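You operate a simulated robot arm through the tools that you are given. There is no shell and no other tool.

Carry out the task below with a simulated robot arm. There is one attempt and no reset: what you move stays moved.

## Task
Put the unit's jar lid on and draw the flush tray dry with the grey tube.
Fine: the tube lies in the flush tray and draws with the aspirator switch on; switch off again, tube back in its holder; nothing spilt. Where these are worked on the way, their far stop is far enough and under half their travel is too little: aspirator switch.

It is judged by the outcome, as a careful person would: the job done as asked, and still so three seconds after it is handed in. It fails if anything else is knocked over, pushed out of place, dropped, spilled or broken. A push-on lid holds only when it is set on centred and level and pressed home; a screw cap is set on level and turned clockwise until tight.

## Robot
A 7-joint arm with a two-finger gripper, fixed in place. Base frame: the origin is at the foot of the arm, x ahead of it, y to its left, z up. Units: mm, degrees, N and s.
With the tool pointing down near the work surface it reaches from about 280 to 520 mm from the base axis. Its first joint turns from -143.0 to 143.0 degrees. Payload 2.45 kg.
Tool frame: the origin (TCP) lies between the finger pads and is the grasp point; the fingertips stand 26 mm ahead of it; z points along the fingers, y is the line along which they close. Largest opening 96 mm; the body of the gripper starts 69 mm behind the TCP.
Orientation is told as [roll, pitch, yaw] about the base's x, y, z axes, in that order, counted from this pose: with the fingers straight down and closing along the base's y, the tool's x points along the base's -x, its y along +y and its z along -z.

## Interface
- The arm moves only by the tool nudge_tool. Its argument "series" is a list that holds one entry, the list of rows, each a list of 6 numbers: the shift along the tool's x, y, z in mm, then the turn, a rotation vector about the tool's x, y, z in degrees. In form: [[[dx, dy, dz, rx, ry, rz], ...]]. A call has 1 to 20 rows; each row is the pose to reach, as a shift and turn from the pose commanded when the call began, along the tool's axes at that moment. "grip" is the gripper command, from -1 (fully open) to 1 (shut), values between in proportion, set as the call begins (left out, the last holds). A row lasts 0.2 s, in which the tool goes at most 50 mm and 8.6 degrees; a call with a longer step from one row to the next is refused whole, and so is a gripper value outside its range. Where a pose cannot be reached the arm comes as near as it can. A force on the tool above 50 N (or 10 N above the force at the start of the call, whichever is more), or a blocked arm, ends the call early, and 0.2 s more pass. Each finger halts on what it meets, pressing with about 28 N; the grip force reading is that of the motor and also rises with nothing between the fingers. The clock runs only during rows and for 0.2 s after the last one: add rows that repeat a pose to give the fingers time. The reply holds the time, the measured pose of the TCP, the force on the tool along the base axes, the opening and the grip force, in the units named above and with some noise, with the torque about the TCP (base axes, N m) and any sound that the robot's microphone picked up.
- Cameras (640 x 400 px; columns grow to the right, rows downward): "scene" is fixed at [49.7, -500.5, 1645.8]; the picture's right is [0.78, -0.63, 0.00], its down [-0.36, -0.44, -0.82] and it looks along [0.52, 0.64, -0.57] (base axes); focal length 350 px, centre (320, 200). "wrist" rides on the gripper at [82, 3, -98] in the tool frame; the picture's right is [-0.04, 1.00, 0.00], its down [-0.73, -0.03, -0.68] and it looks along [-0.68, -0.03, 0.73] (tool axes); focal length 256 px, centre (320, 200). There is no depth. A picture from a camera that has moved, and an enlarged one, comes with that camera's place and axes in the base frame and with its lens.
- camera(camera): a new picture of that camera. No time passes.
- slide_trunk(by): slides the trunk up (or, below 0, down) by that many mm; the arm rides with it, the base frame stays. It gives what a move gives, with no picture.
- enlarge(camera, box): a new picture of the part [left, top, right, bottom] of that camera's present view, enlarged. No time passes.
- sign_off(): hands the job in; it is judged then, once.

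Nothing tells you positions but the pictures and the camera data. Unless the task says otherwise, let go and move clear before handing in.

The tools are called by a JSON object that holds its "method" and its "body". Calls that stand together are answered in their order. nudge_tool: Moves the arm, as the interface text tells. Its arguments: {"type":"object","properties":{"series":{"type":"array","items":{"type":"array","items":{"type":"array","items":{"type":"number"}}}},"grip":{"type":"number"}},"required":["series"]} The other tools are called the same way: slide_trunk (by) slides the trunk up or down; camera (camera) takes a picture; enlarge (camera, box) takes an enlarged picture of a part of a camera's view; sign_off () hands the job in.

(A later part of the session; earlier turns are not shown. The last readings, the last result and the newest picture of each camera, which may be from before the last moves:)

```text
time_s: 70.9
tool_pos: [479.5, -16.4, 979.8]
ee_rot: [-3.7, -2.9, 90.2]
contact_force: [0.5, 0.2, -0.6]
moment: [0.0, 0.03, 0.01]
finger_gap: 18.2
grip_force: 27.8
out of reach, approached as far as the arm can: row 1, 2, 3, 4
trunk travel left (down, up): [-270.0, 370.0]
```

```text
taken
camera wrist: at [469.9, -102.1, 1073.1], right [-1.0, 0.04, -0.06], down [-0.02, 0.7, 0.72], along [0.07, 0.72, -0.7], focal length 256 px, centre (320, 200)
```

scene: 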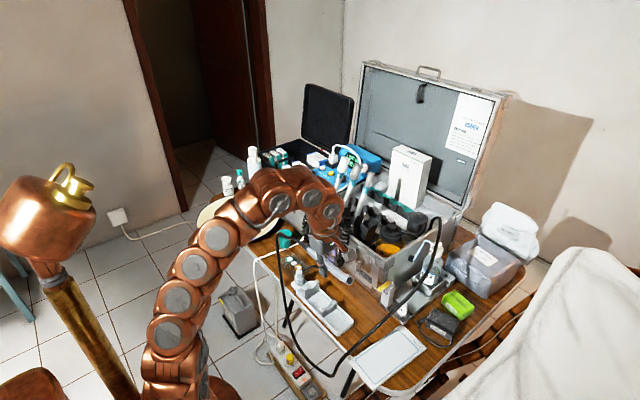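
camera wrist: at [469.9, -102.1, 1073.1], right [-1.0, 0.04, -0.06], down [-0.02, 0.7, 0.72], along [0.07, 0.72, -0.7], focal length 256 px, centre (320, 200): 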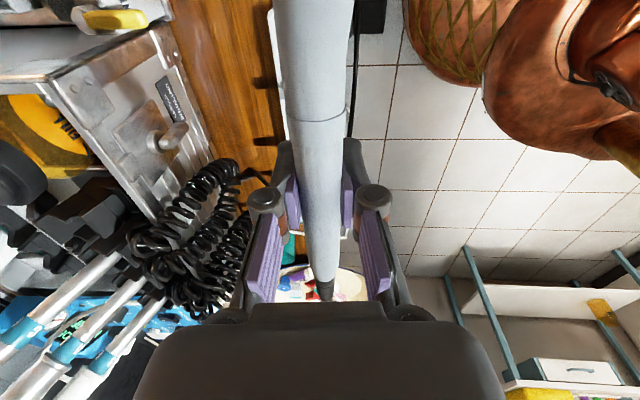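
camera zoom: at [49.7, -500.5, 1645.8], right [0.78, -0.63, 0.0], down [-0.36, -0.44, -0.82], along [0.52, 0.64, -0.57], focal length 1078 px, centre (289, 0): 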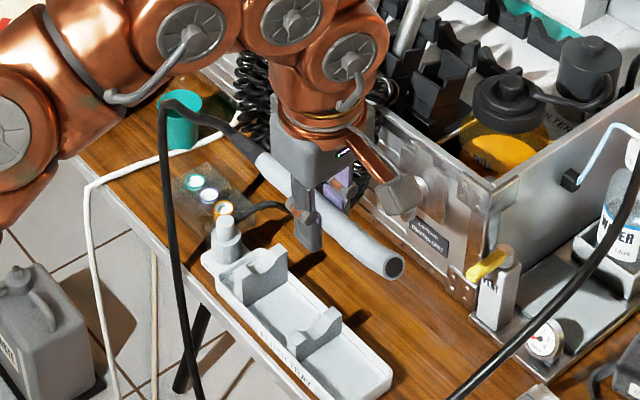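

The hand can't lean that far at this spot. I'll move over the tray first and see what tilt is possible there; the tube can also pivot into the notches on contact.

{"method": "nudge_tool", "body": {"series": [[[-20, -8, 15, 0, 0, 0], [-41, -16, 30, 0, 0, 0], [-61, -24, 50, 0, 0, 0], [-82, -31, 70, 0, 0, 0], [-82, -31, 70, 0, 0, 0]]]}}

{"method": "enlarge", "body": {"camera": "scene", "box": [270, 200, 390, 330]}}

{"method": "camera", "body": {"camera": "wrist"}}

```text
time_s: 72.1
tool_pos: [512.0, 72.8, 918.9]
ee_rot: [-3.6, -3.0, 90.2]
contact_force: [-0.8, -0.3, -0.4]
moment: [0.01, 0.01, 0.01]
finger_gap: 18.2
grip_force: 28.1
trunk travel left (down, up): [-270.0, 370.0]
```

```text
3.08 times, centred on (330, 265) of scene
camera zoom: at [49.7, -500.5, 1645.8], right [0.78, -0.63, 0.0], down [-0.36, -0.44, -0.82], along [0.52, 0.64, -0.57], focal length 1078 px, centre (289, 0)
```

zoom: 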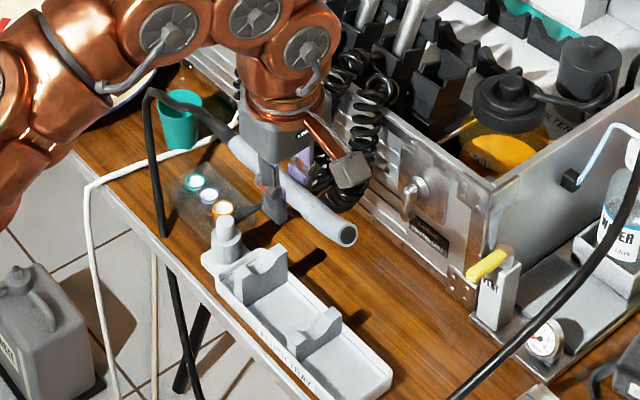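

```text
taken
camera wrist: at [503.7, -13.4, 1012.1], right [-1.0, 0.04, -0.06], down [-0.02, 0.7, 0.72], along [0.07, 0.72, -0.69], focal length 256 px, centre (320, 200)
```

wrist: 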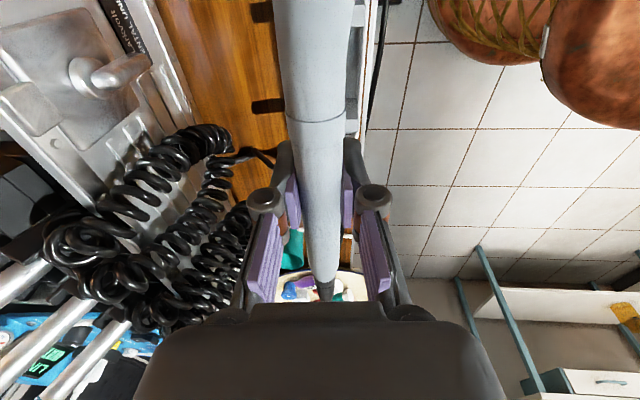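

Over the tray now. Trying to tilt the tip down here.

{"method": "nudge_tool", "body": {"series": [[[0, 0, 0, 0, -4, 0], [0, 0, 0, 0, -8, 0], [0, 0, 0, 0, -12, 0], [0, 0, 0, 0, -12, 0]]]}}

```text
time_s: 73.1
tool_pos: [514.0, 71.2, 917.9]
ee_rot: [-3.8, -14.9, 91.0]
contact_force: [0.4, 0.9, -1.2]
moment: [0.01, 0.0, 0.0]
finger_gap: 17.8
grip_force: 28.2
trunk travel left (down, up): [-270.0, 370.0]
```

It works here (15° now). Fine-tuning to remove the small sideways lean and reach ~18°.

{"method": "nudge_tool", "body": {"series": [[[0, 0, 0, -2, -1.5, 0], [0, 0, 0, -3.8, -3, 0], [0, 0, 0, -3.8, -3, 0]]]}}

{"method": "enlarge", "body": {"camera": "scene", "box": [275, 220, 365, 330]}}

{"method": "camera", "body": {"camera": "wrist"}}

```text
time_s: 73.9
tool_pos: [513.2, 69.8, 917.1]
ee_rot: [0.0, -17.9, 91.1]
contact_force: [-0.3, -0.1, -0.6]
moment: [0.02, 0.0, 0.04]
finger_gap: 18.1
grip_force: 27.8
trunk travel left (down, up): [-270.0, 370.0]
```

```text
3.64 times, centred on (320, 275) of scene
camera zoom: at [49.7, -500.5, 1645.8], right [0.78, -0.63, 0.0], down [-0.36, -0.44, -0.82], along [0.52, 0.64, -0.57], focal length 1274 px, centre (320, -73)
```

zoom: 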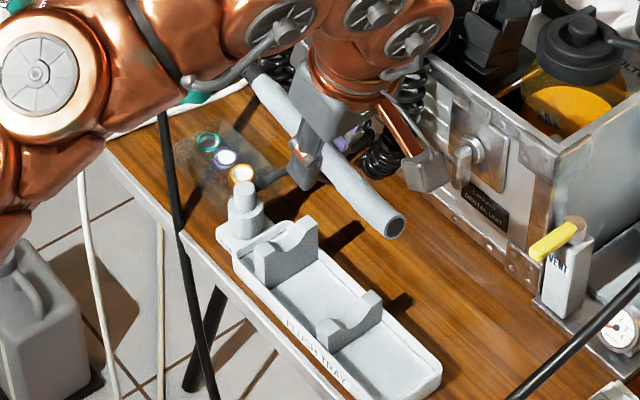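

```text
taken
camera wrist: at [513.7, -36.1, 985.3], right [-1.0, 0.02, 0.01], down [0.02, 0.49, 0.87], along [0.01, 0.87, -0.49], focal length 256 px, centre (320, 200)
```

wrist: 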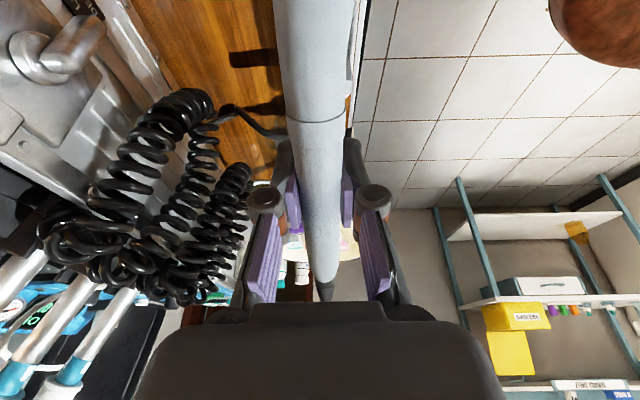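

Good orientation. I'll measure the tube's tip and end precisely in the scene view before lowering.

{"method": "enlarge", "body": {"camera": "scene", "box": [295, 235, 350, 295]}}

{"method": "enlarge", "body": {"camera": "wrist", "box": [240, 0, 400, 150]}}

```text
6.67 times, centred on (322, 265) of scene
camera zoom: at [49.7, -500.5, 1645.8], right [0.78, -0.63, 0.0], down [-0.36, -0.44, -0.82], along [0.52, 0.64, -0.57], focal length 2337 px, centre (303, -233)
```

zoom: 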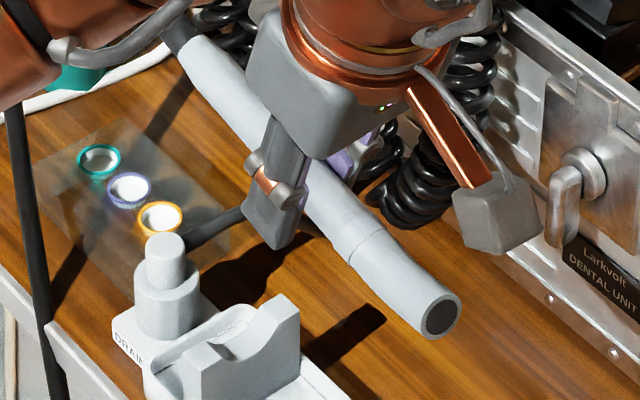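

```text
2.67 times, centred on (320, 75) of wrist
camera zoom: at [513.7, -36.1, 985.3], right [-1.0, 0.02, 0.01], down [0.02, 0.49, 0.87], along [0.01, 0.87, -0.49], focal length 683 px, centre (320, 533)
```

zoom: 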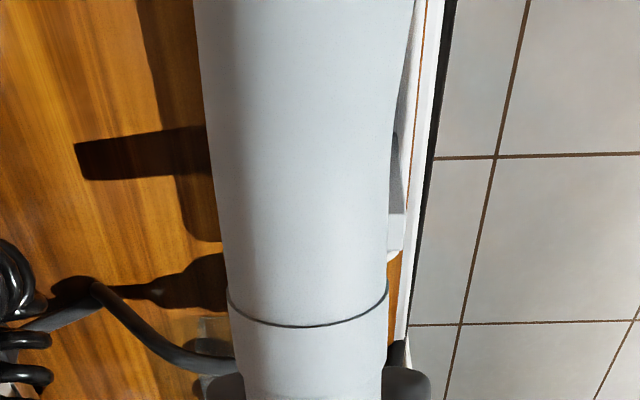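

Tube measured: ~187 mm long, sloping ~10° tip-down, tip at y≈-15 and hose end at y≈171 for the current pose. I'll shift 16 mm toward -y, square the yaw, and lower to about 50 mm above the cradles.

{"method": "nudge_tool", "body": {"series": [[[10.5, -0.4, 19.5, 0, 0, 0.5], [21, -0.8, 39, 0, 0, 1.1], [31.5, -1.2, 58.5, 0, 0, 1.1], [42, -1.7, 77.9, 0, 0, 1.1], [42, -1.7, 77.9, 0, 0, 1.1]]]}}

{"method": "enlarge", "body": {"camera": "scene", "box": [285, 250, 360, 335]}}

{"method": "camera", "body": {"camera": "wrist"}}

```text
time_s: 75.1
tool_pos: [514.2, 54.0, 830.0]
ee_rot: [0.4, -17.9, 89.9]
contact_force: [0.3, -0.3, -1.2]
moment: [-0.02, 0.01, -0.02]
finger_gap: 18.0
grip_force: 27.7
trunk travel left (down, up): [-270.0, 370.0]
```

```text
4.71 times, centred on (322, 292) of scene
camera zoom: at [49.7, -500.5, 1645.8], right [0.78, -0.63, 0.0], down [-0.36, -0.44, -0.82], along [0.52, 0.64, -0.57], focal length 1649 px, centre (308, -235)
```

zoom: 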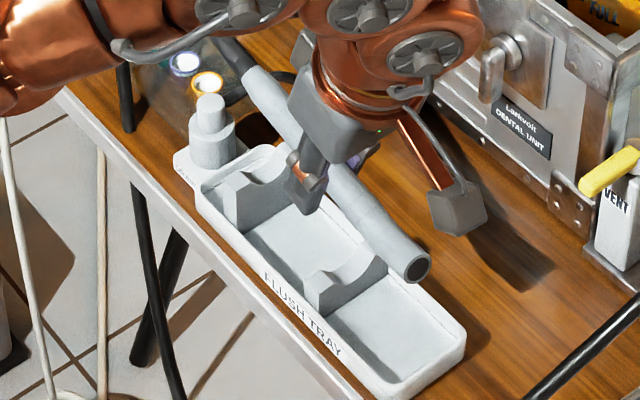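

```text
taken
camera wrist: at [512.4, -53.4, 898.7], right [-1.0, 0.04, 0.02], down [0.03, 0.49, 0.87], along [0.02, 0.87, -0.49], focal length 256 px, centre (320, 200)
```

wrist: 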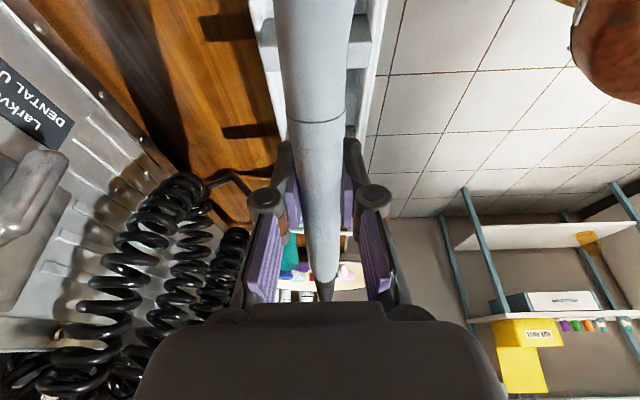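

Tube is above the tray. Zooming both views to compare tube and notch alignment in x.

{"method": "enlarge", "body": {"camera": "wrist", "box": [230, 0, 410, 150]}}

{"method": "enlarge", "body": {"camera": "scene", "box": [296, 262, 356, 330]}}

```text
2.67 times, centred on (320, 75) of wrist
camera zoom: at [512.4, -53.4, 898.7], right [-1.0, 0.04, 0.02], down [0.03, 0.49, 0.87], along [0.02, 0.87, -0.49], focal length 683 px, centre (320, 533)
```

zoom: 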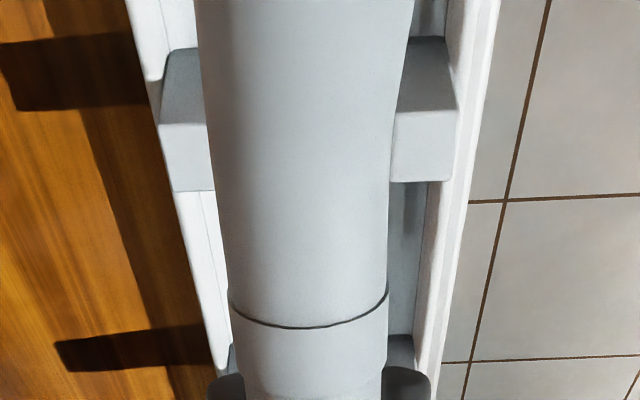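

```text
5.88 times, centred on (326, 296) of scene
camera zoom: at [49.7, -500.5, 1645.8], right [0.78, -0.63, 0.0], down [-0.36, -0.44, -0.82], along [0.52, 0.64, -0.57], focal length 2062 px, centre (285, -365)
```

zoom: 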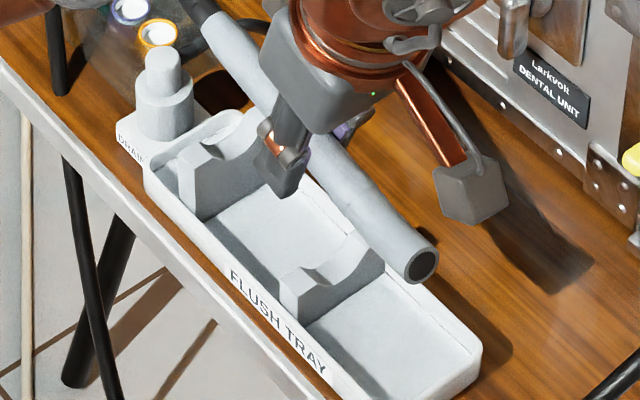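

The tube is centred on the notches in x (514.9 vs 514.8). Lowering 50 mm straight down.

{"method": "nudge_tool", "body": {"series": [[[5.1, 0, 15.9, 0, 0, 0], [10.2, 0, 31.7, 0, 0, 0], [15.4, 0, 47.6, 0, 0, 0], [15.4, 0, 47.6, 0, 0, 0]]]}}

{"method": "enlarge", "body": {"camera": "scene", "box": [296, 262, 356, 330]}}

{"method": "enlarge", "body": {"camera": "wrist", "box": [230, 0, 410, 150]}}

```text
time_s: 76.1
tool_pos: [521.8, 55.1, 783.7]
ee_rot: [0.5, -17.9, 89.9]
contact_force: [0.1, 0.3, -0.4]
moment: [0.01, 0.0, -0.02]
finger_gap: 18.0
grip_force: 27.9
out of reach, approached as far as the arm can: row 3, 4
trunk travel left (down, up): [-270.0, 370.0]
```

```text
5.88 times, centred on (326, 296) of scene
camera zoom: at [49.7, -500.5, 1645.8], right [0.78, -0.63, 0.0], down [-0.36, -0.44, -0.82], along [0.52, 0.64, -0.57], focal length 2062 px, centre (285, -365)
```

zoom: 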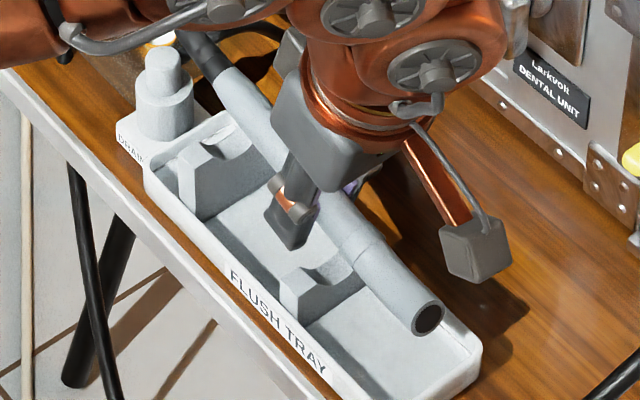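

```text
2.67 times, centred on (320, 75) of wrist
camera zoom: at [519.8, -52.8, 851.7], right [-1.0, 0.04, 0.02], down [0.04, 0.49, 0.87], along [0.02, 0.87, -0.49], focal length 683 px, centre (320, 533)
```

zoom: 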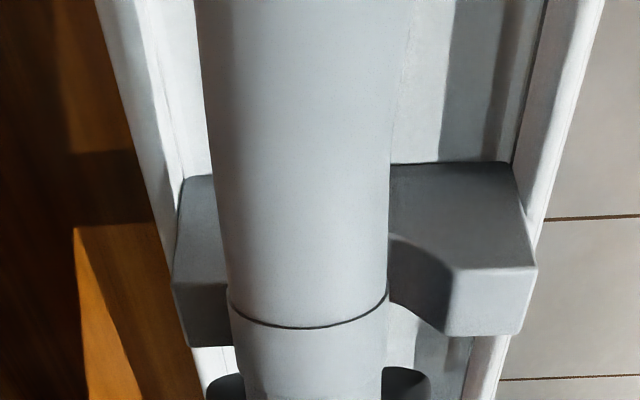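

At this height the arm drifts +7 mm in x (posture limit), so I'll go back up to the good posture and do the final lowering with the trunk instead.

{"method": "nudge_tool", "body": {"series": [[[-5, 2, -15, 0, 0, 0], [-10, 5, -30, 0, 0, 0], [-14.3, 7.4, -44.3, 0, 0, 0], [-14.3, 7.4, -44.3, 0, 0, 0]]]}}

```text
time_s: 77.1
tool_pos: [515.9, 53.5, 829.9]
ee_rot: [0.4, -17.9, 89.9]
contact_force: [0.1, 0.5, -0.1]
moment: [0.0, 0.04, 0.01]
finger_gap: 18.2
grip_force: 28.0
trunk travel left (down, up): [-270.0, 370.0]
```

{"method": "slide_trunk", "body": {"by": -50}}

{"method": "enlarge", "body": {"camera": "scene", "box": [296, 262, 356, 330]}}

{"method": "enlarge", "body": {"camera": "wrist", "box": [230, 0, 410, 150]}}

```text
time_s: 78.0
tool_pos: [515.5, 53.5, 780.2]
ee_rot: [0.4, -17.9, 90.0]
contact_force: [0.0, -0.2, -0.1]
moment: [0.0, 0.01, 0.0]
finger_gap: 18.0
grip_force: 27.6
trunk travel left (down, up): [-220.0, 420.0]
```

```text
5.88 times, centred on (326, 296) of scene
camera zoom: at [49.7, -500.5, 1645.8], right [0.78, -0.63, 0.0], down [-0.36, -0.44, -0.82], along [0.52, 0.64, -0.57], focal length 2062 px, centre (285, -365)
```

zoom: 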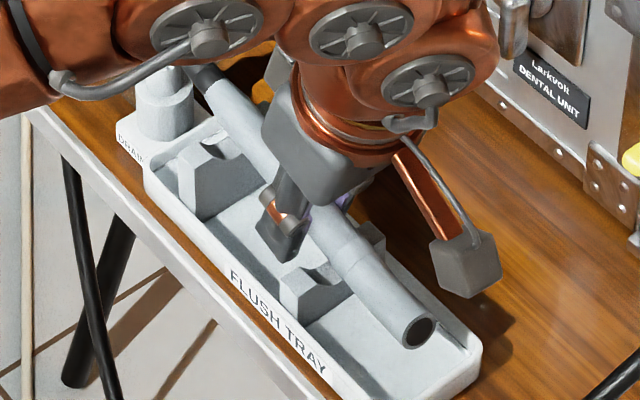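

```text
2.67 times, centred on (320, 75) of wrist
camera zoom: at [513.1, -53.7, 847.7], right [-1.0, 0.04, 0.02], down [0.03, 0.49, 0.87], along [0.02, 0.87, -0.49], focal length 683 px, centre (320, 533)
```

zoom: 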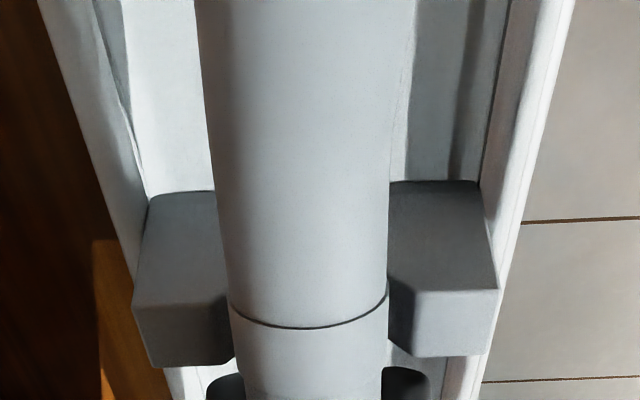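

Nicely centred between the cradle horns. Lowering further with the trunk in small steps.

{"method": "slide_trunk", "body": {"by": -12}}

{"method": "enlarge", "body": {"camera": "scene", "box": [296, 262, 356, 330]}}

```text
time_s: 78.7
tool_pos: [516.6, 53.7, 768.4]
ee_rot: [0.4, -17.9, 89.9]
contact_force: [-0.3, 0.3, -0.5]
moment: [0.02, 0.01, -0.01]
finger_gap: 17.9
grip_force: 27.8
trunk travel left (down, up): [-208.0, 432.0]
```

```text
5.88 times, centred on (326, 296) of scene
camera zoom: at [49.7, -500.5, 1645.8], right [0.78, -0.63, 0.0], down [-0.36, -0.44, -0.82], along [0.52, 0.64, -0.57], focal length 2062 px, centre (285, -365)
```

zoom: 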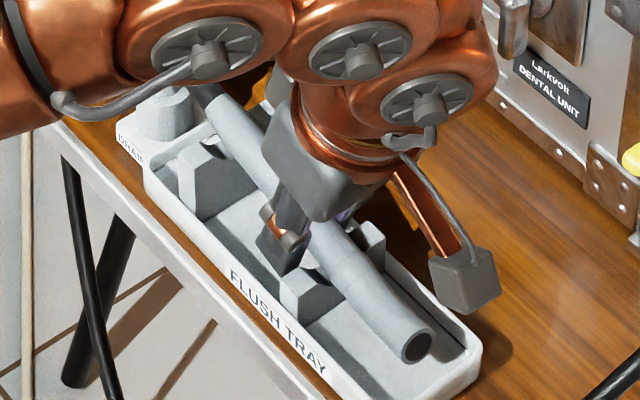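

{"method": "slide_trunk", "body": {"by": -6}}

{"method": "enlarge", "body": {"camera": "scene", "box": [306, 276, 350, 326]}}

{"method": "enlarge", "body": {"camera": "wrist", "box": [230, 0, 410, 150]}}

```text
time_s: 79.2
tool_pos: [515.5, 52.9, 763.3]
ee_rot: [0.3, -17.9, 90.0]
contact_force: [0.6, -1.1, 18.0]
moment: [-0.54, -0.05, -0.01]
finger_gap: 18.0
grip_force: 28.0
trunk travel left (down, up): [-202.0, 438.0]
```

```text
8.00 times, centred on (328, 301) of scene
camera zoom: at [49.7, -500.5, 1645.8], right [0.78, -0.63, 0.0], down [-0.36, -0.44, -0.82], along [0.52, 0.64, -0.57], focal length 2804 px, centre (256, -608)
```

zoom: 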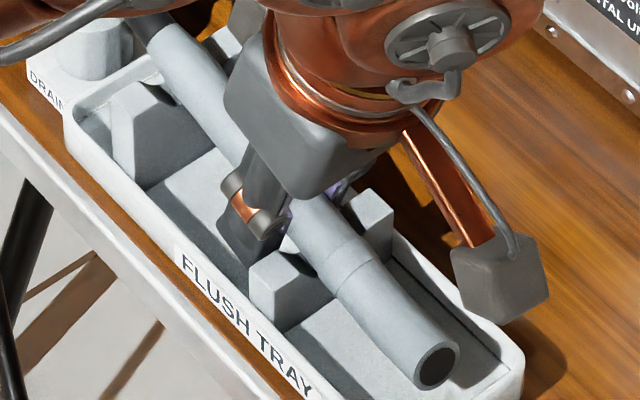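

```text
2.67 times, centred on (320, 75) of wrist
camera zoom: at [512.9, -53.6, 830.8], right [-1.0, 0.04, 0.02], down [0.03, 0.49, 0.87], along [0.03, 0.87, -0.49], focal length 683 px, centre (320, 533)
```

zoom: 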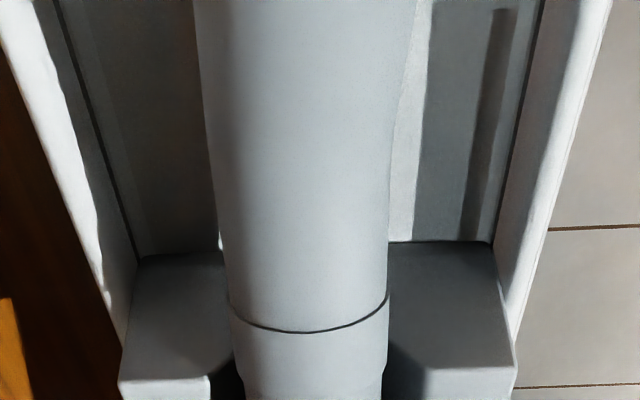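

The tube touches the -y cradle first (18 N). I'll rotate the tip up by small amounts so the hose end comes down onto the other cradle too.

{"method": "nudge_tool", "body": {"series": [[[0, 0, -1, 0, 1, 0], [0, 0, -1, 0, 2, 0], [0, 0, -1, 0, 2, 0]]]}}

```text
time_s: 80.0
tool_pos: [515.3, 52.5, 762.9]
ee_rot: [0.4, -15.9, 89.9]
contact_force: [0.9, 0.6, -0.1]
moment: [0.0, 0.03, -0.02]
finger_gap: 18.1
grip_force: 27.6
trunk travel left (down, up): [-202.0, 438.0]
```

{"method": "nudge_tool", "body": {"series": [[[0.3, 0, 1, 0, 0.7, 0], [0.6, 0, 2, 0, 1.5, 0], [0.6, 0, 2, 0, 1.5, 0]]]}}

```text
time_s: 80.8
tool_pos: [515.6, 51.8, 761.8]
ee_rot: [0.3, -14.6, 89.9]
contact_force: [-0.4, 1.6, 12.0]
moment: [0.71, -0.01, 0.03]
finger_gap: 17.9
grip_force: 27.7
trunk travel left (down, up): [-202.0, 438.0]
```

Now the other cradle takes load — so both ends are within a millimetre. Splitting the difference and then opening the fingers slightly to release.

{"method": "nudge_tool", "body": {"series": [[[0, 0, 0, 0, -0.7, 0], [0, 0, 0, 0, -0.7, 0]]]}}

{"method": "nudge_tool", "body": {"series": [[[0, 0, 0, 0, 0, 0], [0, 0, 0, 0, 0, 0], [0, 0, 0, 0, 0, 0]]], "grip": 0.4}}

{"method": "enlarge", "body": {"camera": "scene", "box": [296, 262, 356, 330]}}

{"method": "enlarge", "body": {"camera": "wrist", "box": [230, 0, 410, 150]}}

```text
time_s: 81.4
tool_pos: [516.5, 52.3, 760.9]
ee_rot: [0.3, -15.1, 89.9]
contact_force: [3.0, -3.5, 18.0]
moment: [-0.56, -0.04, 0.07]
finger_gap: 17.9
grip_force: 28.7
trunk travel left (down, up): [-202.0, 438.0]
```

```text
time_s: 82.2
tool_pos: [515.8, 53.5, 759.9]
ee_rot: [0.4, -15.0, 89.9]
contact_force: [-0.5, -0.1, -0.4]
moment: [-0.01, -0.01, 0.02]
finger_gap: 28.9
grip_force: 0.0
trunk travel left (down, up): [-202.0, 438.0]
```

```text
5.88 times, centred on (326, 296) of scene
camera zoom: at [49.7, -500.5, 1645.8], right [0.78, -0.63, 0.0], down [-0.36, -0.44, -0.82], along [0.52, 0.64, -0.57], focal length 2062 px, centre (285, -365)
```

zoom: 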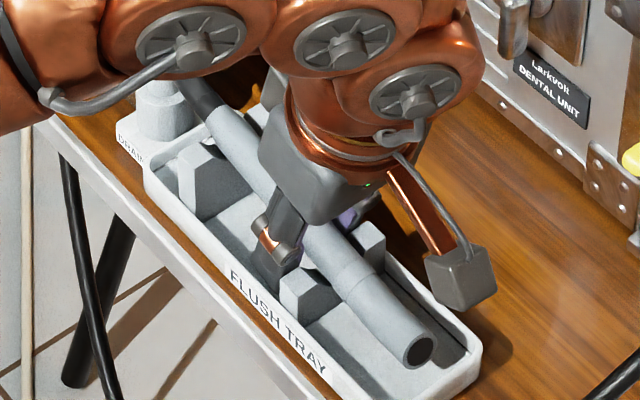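

```text
2.67 times, centred on (320, 75) of wrist
camera zoom: at [513.4, -51.1, 833.5], right [-1.0, 0.04, 0.02], down [0.03, 0.53, 0.85], along [0.02, 0.85, -0.53], focal length 683 px, centre (320, 533)
```

zoom: 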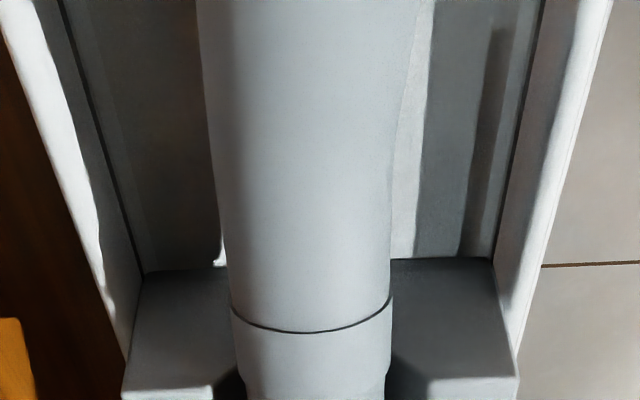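

The tube rests in both cradles. Raising the hand straight up with the trunk and checking the tube stays.

{"method": "slide_trunk", "body": {"by": 100}}

{"method": "enlarge", "body": {"camera": "scene", "box": [290, 250, 362, 335]}}

{"method": "camera", "body": {"camera": "wrist"}}

```text
time_s: 83.5
tool_pos: [516.1, 53.1, 860.6]
ee_rot: [0.4, -15.2, 89.9]
contact_force: [-0.7, -0.3, -0.3]
moment: [-0.01, -0.04, -0.01]
finger_gap: 29.0
grip_force: 0.2
trunk travel left (down, up): [-302.0, 338.0]
```

```text
4.71 times, centred on (326, 292) of scene
camera zoom: at [49.7, -500.5, 1645.8], right [0.78, -0.63, 0.0], down [-0.36, -0.44, -0.82], along [0.52, 0.64, -0.57], focal length 1649 px, centre (292, -235)
```

zoom: 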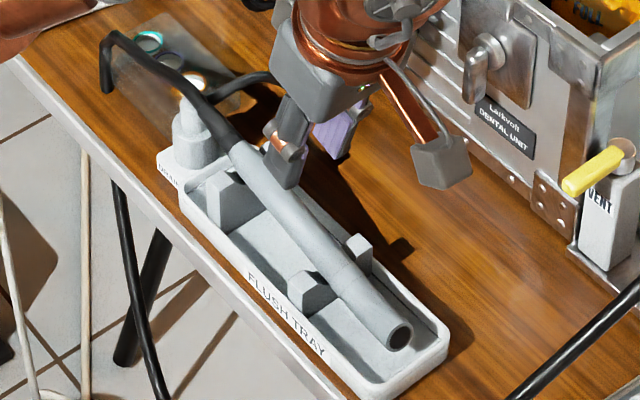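

```text
taken
camera wrist: at [513.4, -51.1, 933.5], right [-1.0, 0.04, 0.02], down [0.03, 0.53, 0.85], along [0.02, 0.85, -0.53], focal length 256 px, centre (320, 200)
```

wrist: 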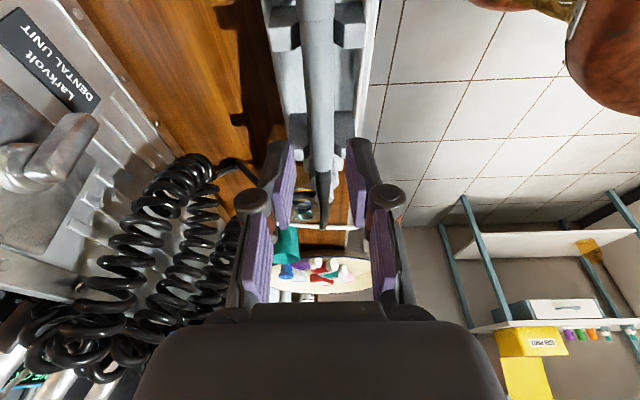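

The tube lies well in the tray with its tip in the low end. Next is the aspirator switch near (808, 430, 895). I'll rise, level the tool, and turn it to ψ≈180° so the camera is above for the forward reach.

{"method": "nudge_tool", "body": {"series": [[[5, 5, -25, 0, 4, 0], [5, 15, -50, 0, 8, 0], [5, 25, -75, 0, 12, 0], [5, 35, -100, 0, 15, 0], [5, 35, -100, 0, 15, 0]]], "grip": 1}}

{"method": "nudge_tool", "body": {"series": [[[0, 0, 0, 0, 0, -8.4], [0, 0, 0, 0, 0, -16.8], [0, 0, 0, 0, 0, -25.2], [0, 0, 0, 0, 0, -33.6], [0, 0, 0, 0, 0, -42], [0, 0, 0, 0, 0, -50.4], [0, 0, 0, 0, 0, -58.8], [0, 0, 0, 0, 0, -67.2], [0, 0, 0, 0, 0, -75.6], [0, 0, 0, 0, 0, -84], [0, 0, 0, 0, 0, -90], [0, 0, 0, 0, 0, -90]]]}}

{"method": "camera", "body": {"camera": "scene"}}

```text
time_s: 84.7
tool_pos: [482.2, 20.7, 955.3]
ee_rot: [0.2, 0.0, 90.0]
contact_force: [0.0, -0.2, 0.8]
moment: [0.01, 0.0, -0.02]
finger_gap: 0.0
grip_force: 27.3
trunk travel left (down, up): [-302.0, 338.0]
```

```text
time_s: 87.3
tool_pos: [550.5, 44.6, 952.6]
ee_rot: [-0.1, 0.2, 173.9]
contact_force: [0.3, -0.5, -0.3]
moment: [0.01, -0.01, -0.01]
finger_gap: 0.1
grip_force: 27.8
out of reach, approached as far as the arm can: row 9, 10, 11, 12
trunk travel left (down, up): [-302.0, 338.0]
```

```text
taken
```

scene: 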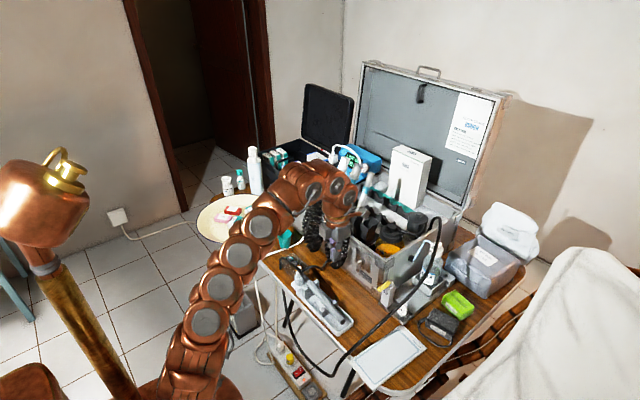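

The last joint tops out near ψ≈170°, but turning further left relieves it. Moving toward the +y side at a safe height in front of the handpieces.

{"method": "nudge_tool", "body": {"series": [[[-5, -34, -16, 0, 0, 0], [-10, -68, -32, 0, 0, 0], [-16, -102, -48, 0, 0, 0], [-21, -136, -65, 0, 0, 0], [-26, -170, -81, 0, 0, 0], [-31, -203, -97, 0, 0, 0], [-31, -203, -97, 0, 0, 0]]]}}

{"method": "camera", "body": {"camera": "scene"}}

```text
time_s: 88.9
tool_pos: [500.2, 165.4, 945.0]
ee_rot: [-0.2, 0.4, 173.9]
contact_force: [0.3, -0.4, 0.7]
moment: [-0.03, 0.0, -0.01]
finger_gap: 0.0
grip_force: 27.9
out of reach, approached as far as the arm can: row 1, 2, 3, 4, 5, 6, 7
trunk travel left (down, up): [-302.0, 338.0]
```

```text
taken
```

scene: 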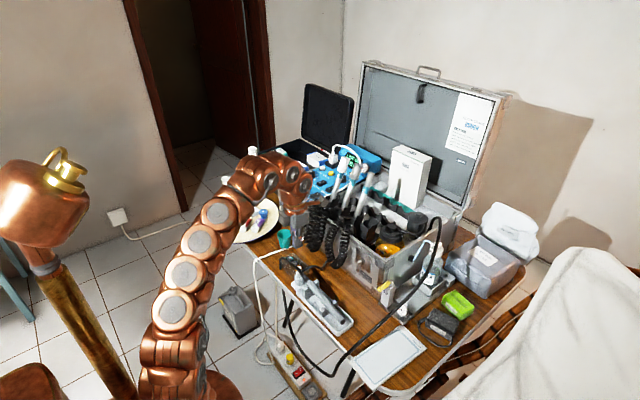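

The bend limit again — with a low trunk the tool should be tilted forward. I'll tilt forward in place, then continue toward the panel.

{"method": "nudge_tool", "body": {"series": [[[0, 0, 0, 0, 7, 0], [0, 0, 0, 0, 14, 0], [0, 0, 0, 0, 21, 0], [0, 0, 0, 0, 28, 0], [0, 0, 0, 0, 35, 0], [0, 0, 0, 0, 40, 0], [0, 0, 0, 0, 40, 0]]]}}

{"method": "nudge_tool", "body": {"series": [[[10, -30, -20, 0, 0, 0], [20, -60, -40, 0, 0, 0], [30, -90, -60, 0, 0, 0], [40, -120, -80, 0, 0, 0], [50, -150, -80, 0, 0, 0], [50, -150, -80, 0, 0, 0]]]}}

{"method": "camera", "body": {"camera": "scene"}}

{"method": "camera", "body": {"camera": "wrist"}}

```text
time_s: 90.5
tool_pos: [530.9, 237.1, 985.5]
ee_rot: [-1.8, 34.2, 171.9]
contact_force: [-0.3, 0.3, 0.7]
moment: [-0.04, -0.01, 0.0]
finger_gap: 0.0
grip_force: 28.0
out of reach, approached as far as the arm can: row 2, 3, 4, 5, 6, 7
trunk travel left (down, up): [-302.0, 338.0]
```

```text
time_s: 92.1
tool_pos: [528.8, 369.3, 1094.1]
ee_rot: [-0.9, 35.6, 173.5]
contact_force: [0.2, 6.1, -3.7]
moment: [-0.45, -0.19, -0.29]
finger_gap: 0.0
grip_force: 28.0
out of reach, approached as far as the arm can: row 5, 6
trunk travel left (down, up): [-302.0, 338.0]
stopped in row 6: the arm was blocked; the commanded pose is now the measured one
```

```text
taken
```

scene: 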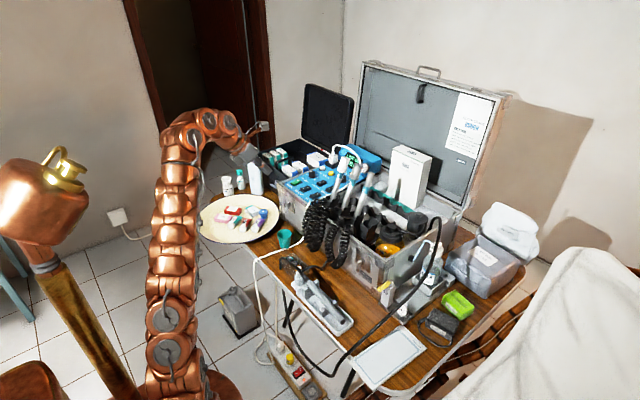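

```text
taken
camera wrist: at [537.5, 364.9, 1221.4], right [-0.14, -0.99, -0.04], down [-0.98, 0.13, 0.13], along [-0.12, 0.05, -0.99], focal length 256 px, centre (320, 200)
```

wrist: 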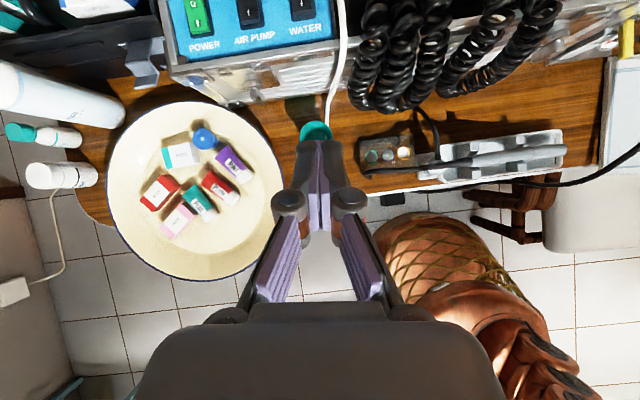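

The arm is fine, high on the left side. Moving forward toward the panel in small steps, with a bit more tilt.

{"method": "nudge_tool", "body": {"series": [[[24, -14, 22, 0, 2, 0], [48, -28, 44, 0, 4, 0], [72, -41, 67, 0, 6, 0], [97, -55, 89, 0, 8, 0], [121, -69, 111, 0, 10, 0], [121, -69, 111, 0, 10, 0]]]}}

{"method": "camera", "body": {"camera": "wrist"}}

{"method": "camera", "body": {"camera": "scene"}}

```text
time_s: 93.5
tool_pos: [650.8, 390.2, 1053.4]
ee_rot: [-1.7, 45.7, 172.6]
contact_force: [-0.7, 0.4, -1.0]
moment: [-0.05, -0.04, -0.02]
finger_gap: 0.1
grip_force: 27.9
out of reach, approached as far as the arm can: row 2, 3, 4, 5, 6
trunk travel left (down, up): [-302.0, 338.0]
```

```text
taken
camera wrist: at [637.1, 385.7, 1181.2], right [-0.14, -0.99, -0.05], down [-0.99, 0.14, -0.05], along [0.06, 0.04, -1.0], focal length 256 px, centre (320, 200)
```

wrist: 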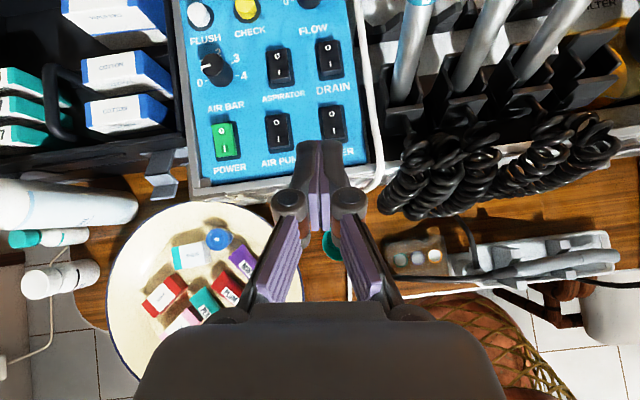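

```text
taken
```

scene: 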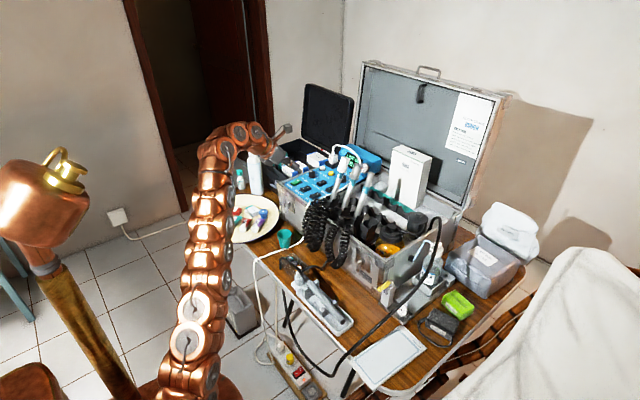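

Excellent overhead view of the panel. Zooming in on the aspirator switch to locate it.

{"method": "enlarge", "body": {"camera": "wrist", "box": [180, 10, 380, 180]}}

{"method": "enlarge", "body": {"camera": "scene", "box": [285, 160, 355, 210]}}

```text
2.35 times, centred on (280, 95) of wrist
camera zoom: at [637.1, 385.7, 1181.2], right [-0.14, -0.99, -0.05], down [-0.99, 0.14, -0.05], along [0.06, 0.04, -1.0], focal length 602 px, centre (414, 447)
```

zoom: 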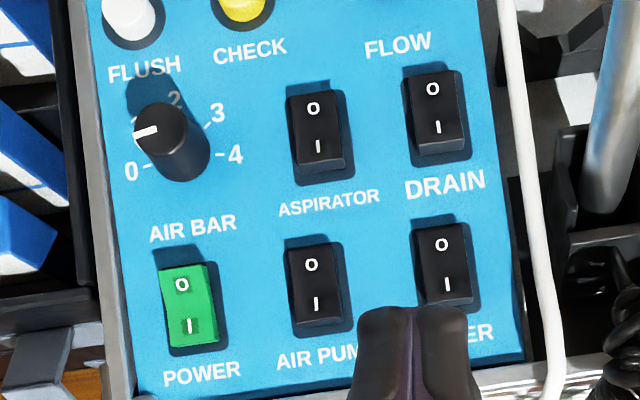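

```text
8.00 times, centred on (320, 185) of scene
camera zoom: at [49.7, -500.5, 1645.8], right [0.78, -0.63, 0.0], down [-0.36, -0.44, -0.82], along [0.52, 0.64, -0.57], focal length 2804 px, centre (320, 320)
```

zoom: 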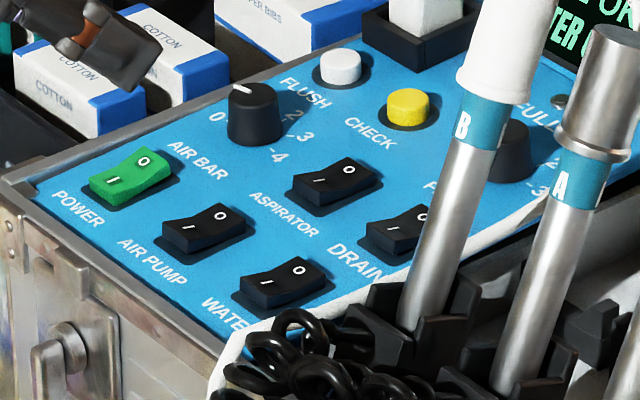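

Switch located at about (803, 418, 909): the near (-x) half is "I", currently raised (off). Moving to hover above its near half with closed fingers.

{"method": "nudge_tool", "body": {"series": [[[7.5, -9, 27, 0, 0, 0], [15, -18, 54, 0, 0, 0], [22.5, -27, 81, 0, 0, 0], [30, -36, 108, 0, 0, 0], [37.4, -45.3, 135.7, 0, 0, 0], [37.4, -45.3, 135.7, 0, 0, 0]]]}}

{"method": "camera", "body": {"camera": "wrist"}}

{"method": "enlarge", "body": {"camera": "scene", "box": [270, 120, 370, 210]}}

```text
time_s: 94.9
tool_pos: [727.3, 405.5, 960.2]
ee_rot: [-1.7, 45.8, 172.7]
contact_force: [-0.6, 0.1, 0.2]
moment: [-0.04, -0.06, 0.0]
finger_gap: 0.0
grip_force: 28.5
out of reach, approached as far as the arm can: row 1, 2, 3, 4, 5, 6
trunk travel left (down, up): [-302.0, 338.0]
```

```text
taken
camera wrist: at [714.1, 402.5, 1086.7], right [-0.13, -0.99, -0.05], down [-0.99, 0.14, -0.05], along [0.06, 0.04, -1.0], focal length 256 px, centre (320, 200)
```

wrist: 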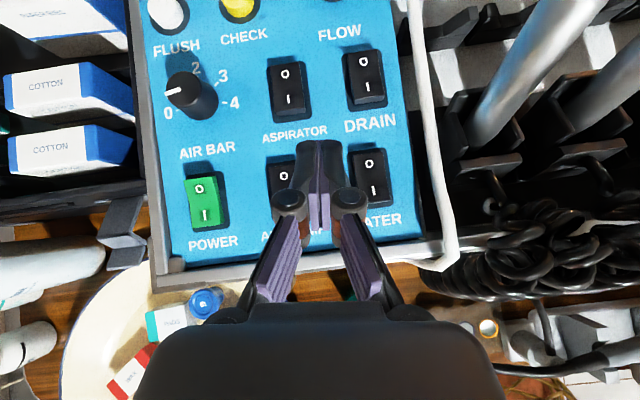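

```text
4.44 times, centred on (320, 165) of scene
camera zoom: at [49.7, -500.5, 1645.8], right [0.78, -0.63, 0.0], down [-0.36, -0.44, -0.82], along [0.52, 0.64, -0.57], focal length 1558 px, centre (320, 356)
```

zoom: 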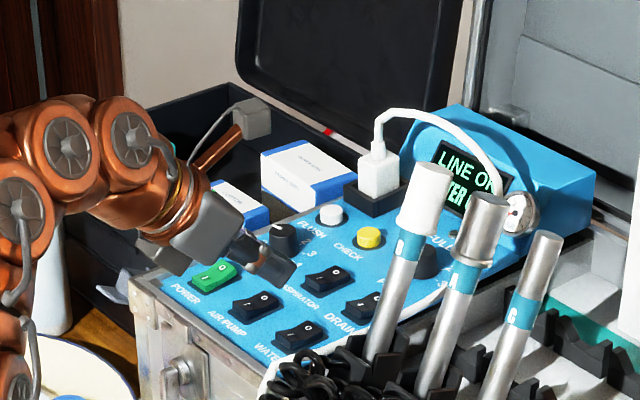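

I need a bit more reach: tilting to ~65° extends the tool. Rotating and advancing to hover above the near half of the switch.

{"method": "nudge_tool", "body": {"series": [[[4, -2, -3, 0, 5, 0], [10, -6, 2, 0, 10, 0], [20, -11, 8, 0, 15, 0], [30, -16, 13, 0, 19, 0], [39, -20, 18.7, 0, 19, 0], [39, -20, 18.7, 0, 19, 0]]]}}

{"method": "camera", "body": {"camera": "wrist"}}

{"method": "enlarge", "body": {"camera": "scene", "box": [270, 120, 370, 210]}}

```text
time_s: 96.3
tool_pos: [769.7, 420.0, 976.2]
ee_rot: [-2.8, 64.8, 171.3]
contact_force: [0.0, -0.3, 0.6]
moment: [0.03, 0.02, 0.03]
finger_gap: 0.0
grip_force: 27.6
trunk travel left (down, up): [-302.0, 338.0]
```

```text
taken
camera wrist: at [715.8, 420.2, 1091.0], right [-0.12, -0.99, -0.06], down [-0.92, 0.14, -0.37], along [0.38, 0.01, -0.93], focal length 256 px, centre (320, 200)
```

wrist: 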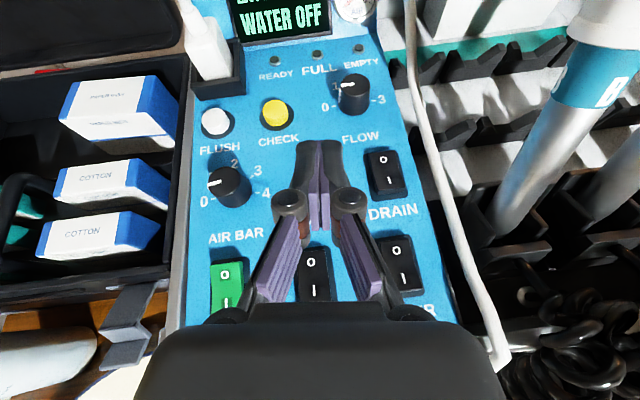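

```text
4.44 times, centred on (320, 165) of scene
camera zoom: at [49.7, -500.5, 1645.8], right [0.78, -0.63, 0.0], down [-0.36, -0.44, -0.82], along [0.52, 0.64, -0.57], focal length 1558 px, centre (320, 356)
```

zoom: 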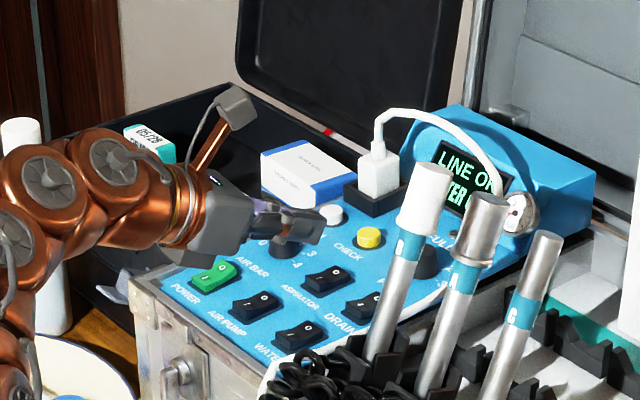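

Hovering at (770, 420, 976); the fingertip edge is above the near half of the switch. Lowering 34 mm, then pressing in small steps.

{"method": "nudge_tool", "body": {"series": [[[-10, 0, 4.7, 0, 0, 0], [-20, 0, 9.4, 0, 0, 0], [-30.8, 0, 14.5, 0, 0, 0], [-30.8, 0, 14.5, 0, 0, 0]]]}}

{"method": "enlarge", "body": {"camera": "scene", "box": [295, 155, 345, 200]}}

{"method": "enlarge", "body": {"camera": "wrist", "box": [230, 100, 410, 260]}}

```text
time_s: 97.3
tool_pos: [769.7, 420.8, 940.5]
ee_rot: [-2.8, 64.8, 171.3]
contact_force: [-0.7, 0.7, 0.7]
moment: [-0.01, -0.02, 0.03]
finger_gap: 0.0
grip_force: 28.3
trunk travel left (down, up): [-302.0, 338.0]
```

```text
8.89 times, centred on (320, 178) of scene
camera zoom: at [49.7, -500.5, 1645.8], right [0.78, -0.63, 0.0], down [-0.36, -0.44, -0.82], along [0.52, 0.64, -0.57], focal length 3116 px, centre (320, 400)
```

zoom: 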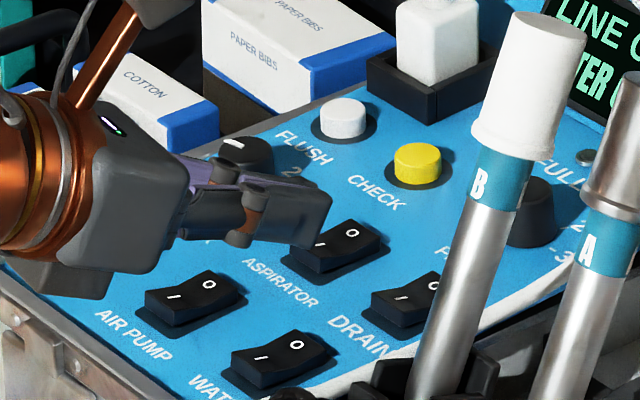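

```text
2.50 times, centred on (320, 180) of wrist
camera zoom: at [715.8, 421.3, 1055.2], right [-0.12, -0.99, -0.06], down [-0.92, 0.14, -0.37], along [0.38, 0.01, -0.93], focal length 640 px, centre (320, 250)
```

zoom: 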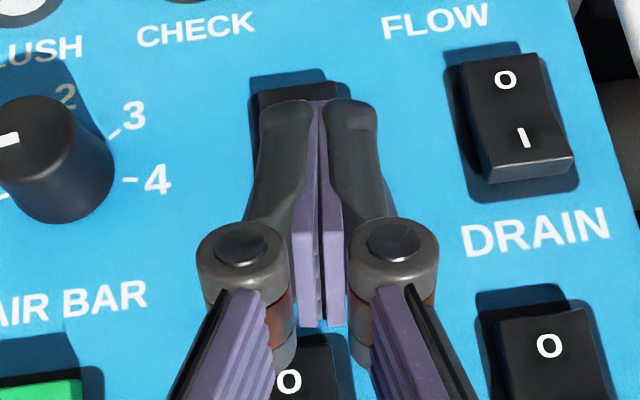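

Close above the rocker; shifting 2 mm to centre on it and stepping down to press.

{"method": "nudge_tool", "body": {"series": [[[-1.9, -1, 0.7, 0, 0, 0], [-3.7, -2, 1.4, 0, 0, 0], [-7.3, -2, 3.1, 0, 0, 0], [-7.3, -2, 3.1, 0, 0, 0]]]}}

{"method": "enlarge", "body": {"camera": "scene", "box": [295, 155, 345, 200]}}

```text
time_s: 98.3
tool_pos: [770.4, 422.1, 933.6]
ee_rot: [-2.9, 64.7, 171.3]
contact_force: [-0.2, -0.4, 0.4]
moment: [0.0, 0.01, 0.0]
finger_gap: 0.0
grip_force: 27.8
trunk travel left (down, up): [-302.0, 338.0]
```

```text
8.89 times, centred on (320, 178) of scene
camera zoom: at [49.7, -500.5, 1645.8], right [0.78, -0.63, 0.0], down [-0.36, -0.44, -0.82], along [0.52, 0.64, -0.57], focal length 3116 px, centre (320, 400)
```

zoom: 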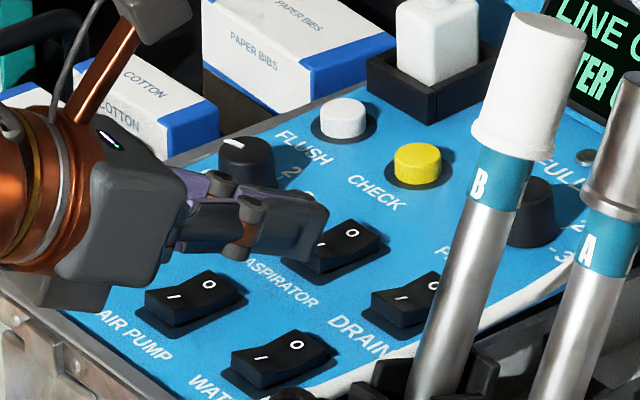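

Fingertip is right at the "I" mark, no contact yet. Stepping down further.

{"method": "nudge_tool", "body": {"series": [[[-2, 0, 2, 0, 0, 0], [-4, 0, 3.5, 0, 0, 0], [-4, 0, 3.5, 0, 0, 0]]]}}

{"method": "enlarge", "body": {"camera": "scene", "box": [295, 155, 345, 200]}}

```text
time_s: 99.1
tool_pos: [770.4, 423.0, 929.2]
ee_rot: [-2.9, 64.7, 171.3]
contact_force: [-2.9, -0.9, 0.8]
moment: [-0.04, 0.06, -0.02]
finger_gap: 0.0
grip_force: 27.6
trunk travel left (down, up): [-302.0, 338.0]
```

```text
8.89 times, centred on (320, 178) of scene
camera zoom: at [49.7, -500.5, 1645.8], right [0.78, -0.63, 0.0], down [-0.36, -0.44, -0.82], along [0.52, 0.64, -0.57], focal length 3116 px, centre (320, 400)
```

zoom: 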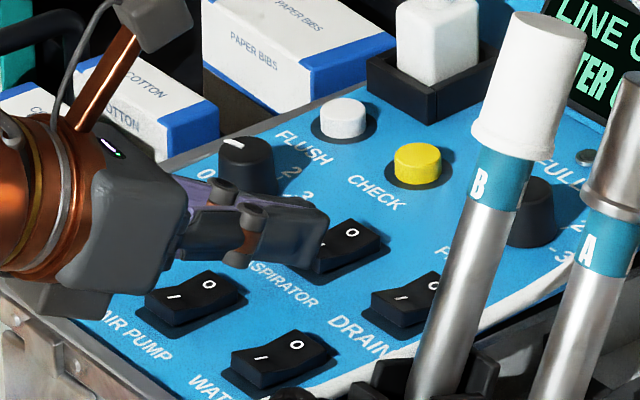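

The fingertip is touching the rocker's near edge rather than its top. Backing up 10 mm, moving 12 mm forward, then pressing down.

{"method": "nudge_tool", "body": {"series": [[[4.5, 0, -2.1, 0, 0, 0], [9, 0, -4.3, 0, 0, 0], [14.1, -1.8, 6.4, 0, 0, 0], [14.1, -1.8, 6.4, 0, 0, 0]]]}}

{"method": "enlarge", "body": {"camera": "scene", "box": [295, 155, 345, 200]}}

{"method": "enlarge", "body": {"camera": "wrist", "box": [230, 100, 410, 260]}}

```text
time_s: 100.1
tool_pos: [783.2, 421.5, 938.2]
ee_rot: [-2.7, 64.7, 171.5]
contact_force: [0.1, 0.7, -0.8]
moment: [0.0, 0.01, -0.02]
finger_gap: 0.2
grip_force: 27.6
trunk travel left (down, up): [-302.0, 338.0]
```

```text
8.89 times, centred on (320, 178) of scene
camera zoom: at [49.7, -500.5, 1645.8], right [0.78, -0.63, 0.0], down [-0.36, -0.44, -0.82], along [0.52, 0.64, -0.57], focal length 3116 px, centre (320, 400)
```

zoom: 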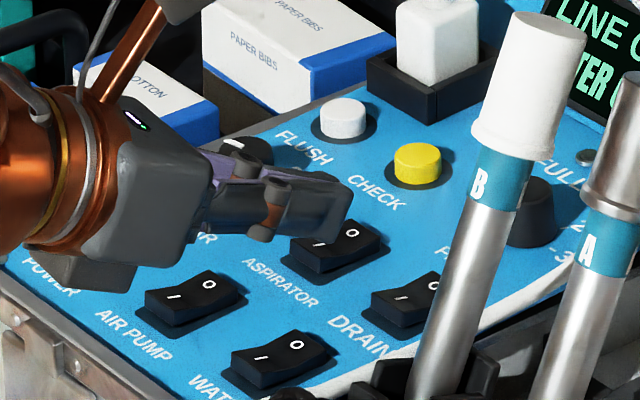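

```text
2.50 times, centred on (320, 180) of wrist
camera zoom: at [728.6, 422.1, 1052.9], right [-0.12, -0.99, -0.06], down [-0.92, 0.14, -0.37], along [0.38, 0.01, -0.93], focal length 640 px, centre (320, 250)
```

zoom: 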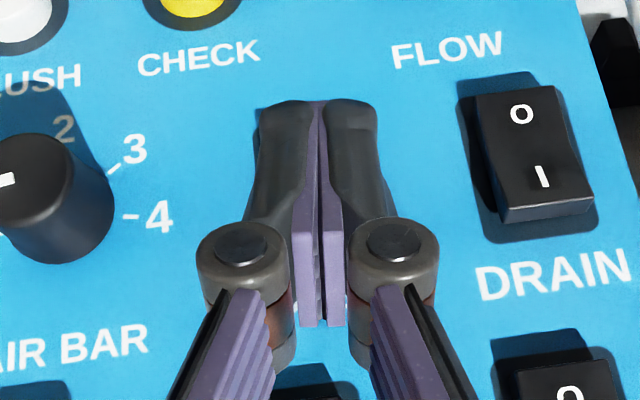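

Rocker spans x≈791–829, so the best press point is x≈797. Adjusting 4 mm back and pressing down in steps.

{"method": "nudge_tool", "body": {"series": [[[-1.8, -1.4, -3.9, 0, 0, 0], [-5, -1.4, -2.3, 0, 0, 0], [-8.6, -1.4, -0.6, 0, 0, 0], [-8.6, -1.4, -0.6, 0, 0, 0]]]}}

```text
time_s: 101.1
tool_pos: [779.2, 423.2, 929.6]
ee_rot: [-2.8, 64.8, 171.3]
contact_force: [-0.5, -0.7, -0.1]
moment: [0.0, 0.03, -0.02]
finger_gap: 0.2
grip_force: 27.7
trunk travel left (down, up): [-302.0, 338.0]
```

{"method": "nudge_tool", "body": {"series": [[[-1.8, 0, 0.9, 0, 0, 0], [-3.6, 0, 1.7, 0, 0, 0], [-3.6, 0, 1.7, 0, 0, 0]]]}}

{"method": "enlarge", "body": {"camera": "scene", "box": [295, 155, 345, 200]}}

```text
time_s: 101.9
tool_pos: [780.3, 423.8, 929.9]
ee_rot: [-3.1, 65.0, 171.1]
contact_force: [3.2, -0.9, 17.4]
moment: [-0.08, -0.39, -0.02]
finger_gap: 6.0
grip_force: 28.6
trunk travel left (down, up): [-302.0, 338.0]
```

```text
8.89 times, centred on (320, 178) of scene
camera zoom: at [49.7, -500.5, 1645.8], right [0.78, -0.63, 0.0], down [-0.36, -0.44, -0.82], along [0.52, 0.64, -0.57], focal length 3116 px, centre (320, 400)
```

zoom: 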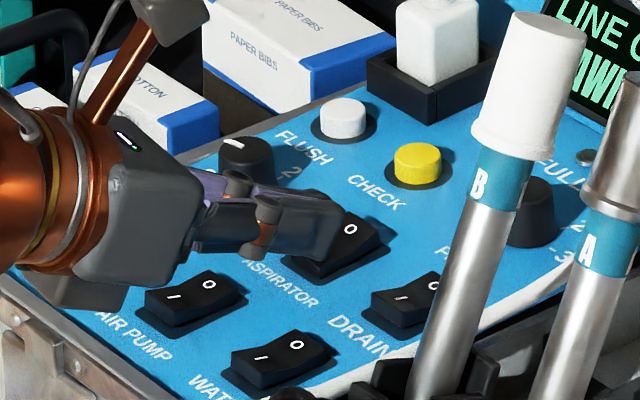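

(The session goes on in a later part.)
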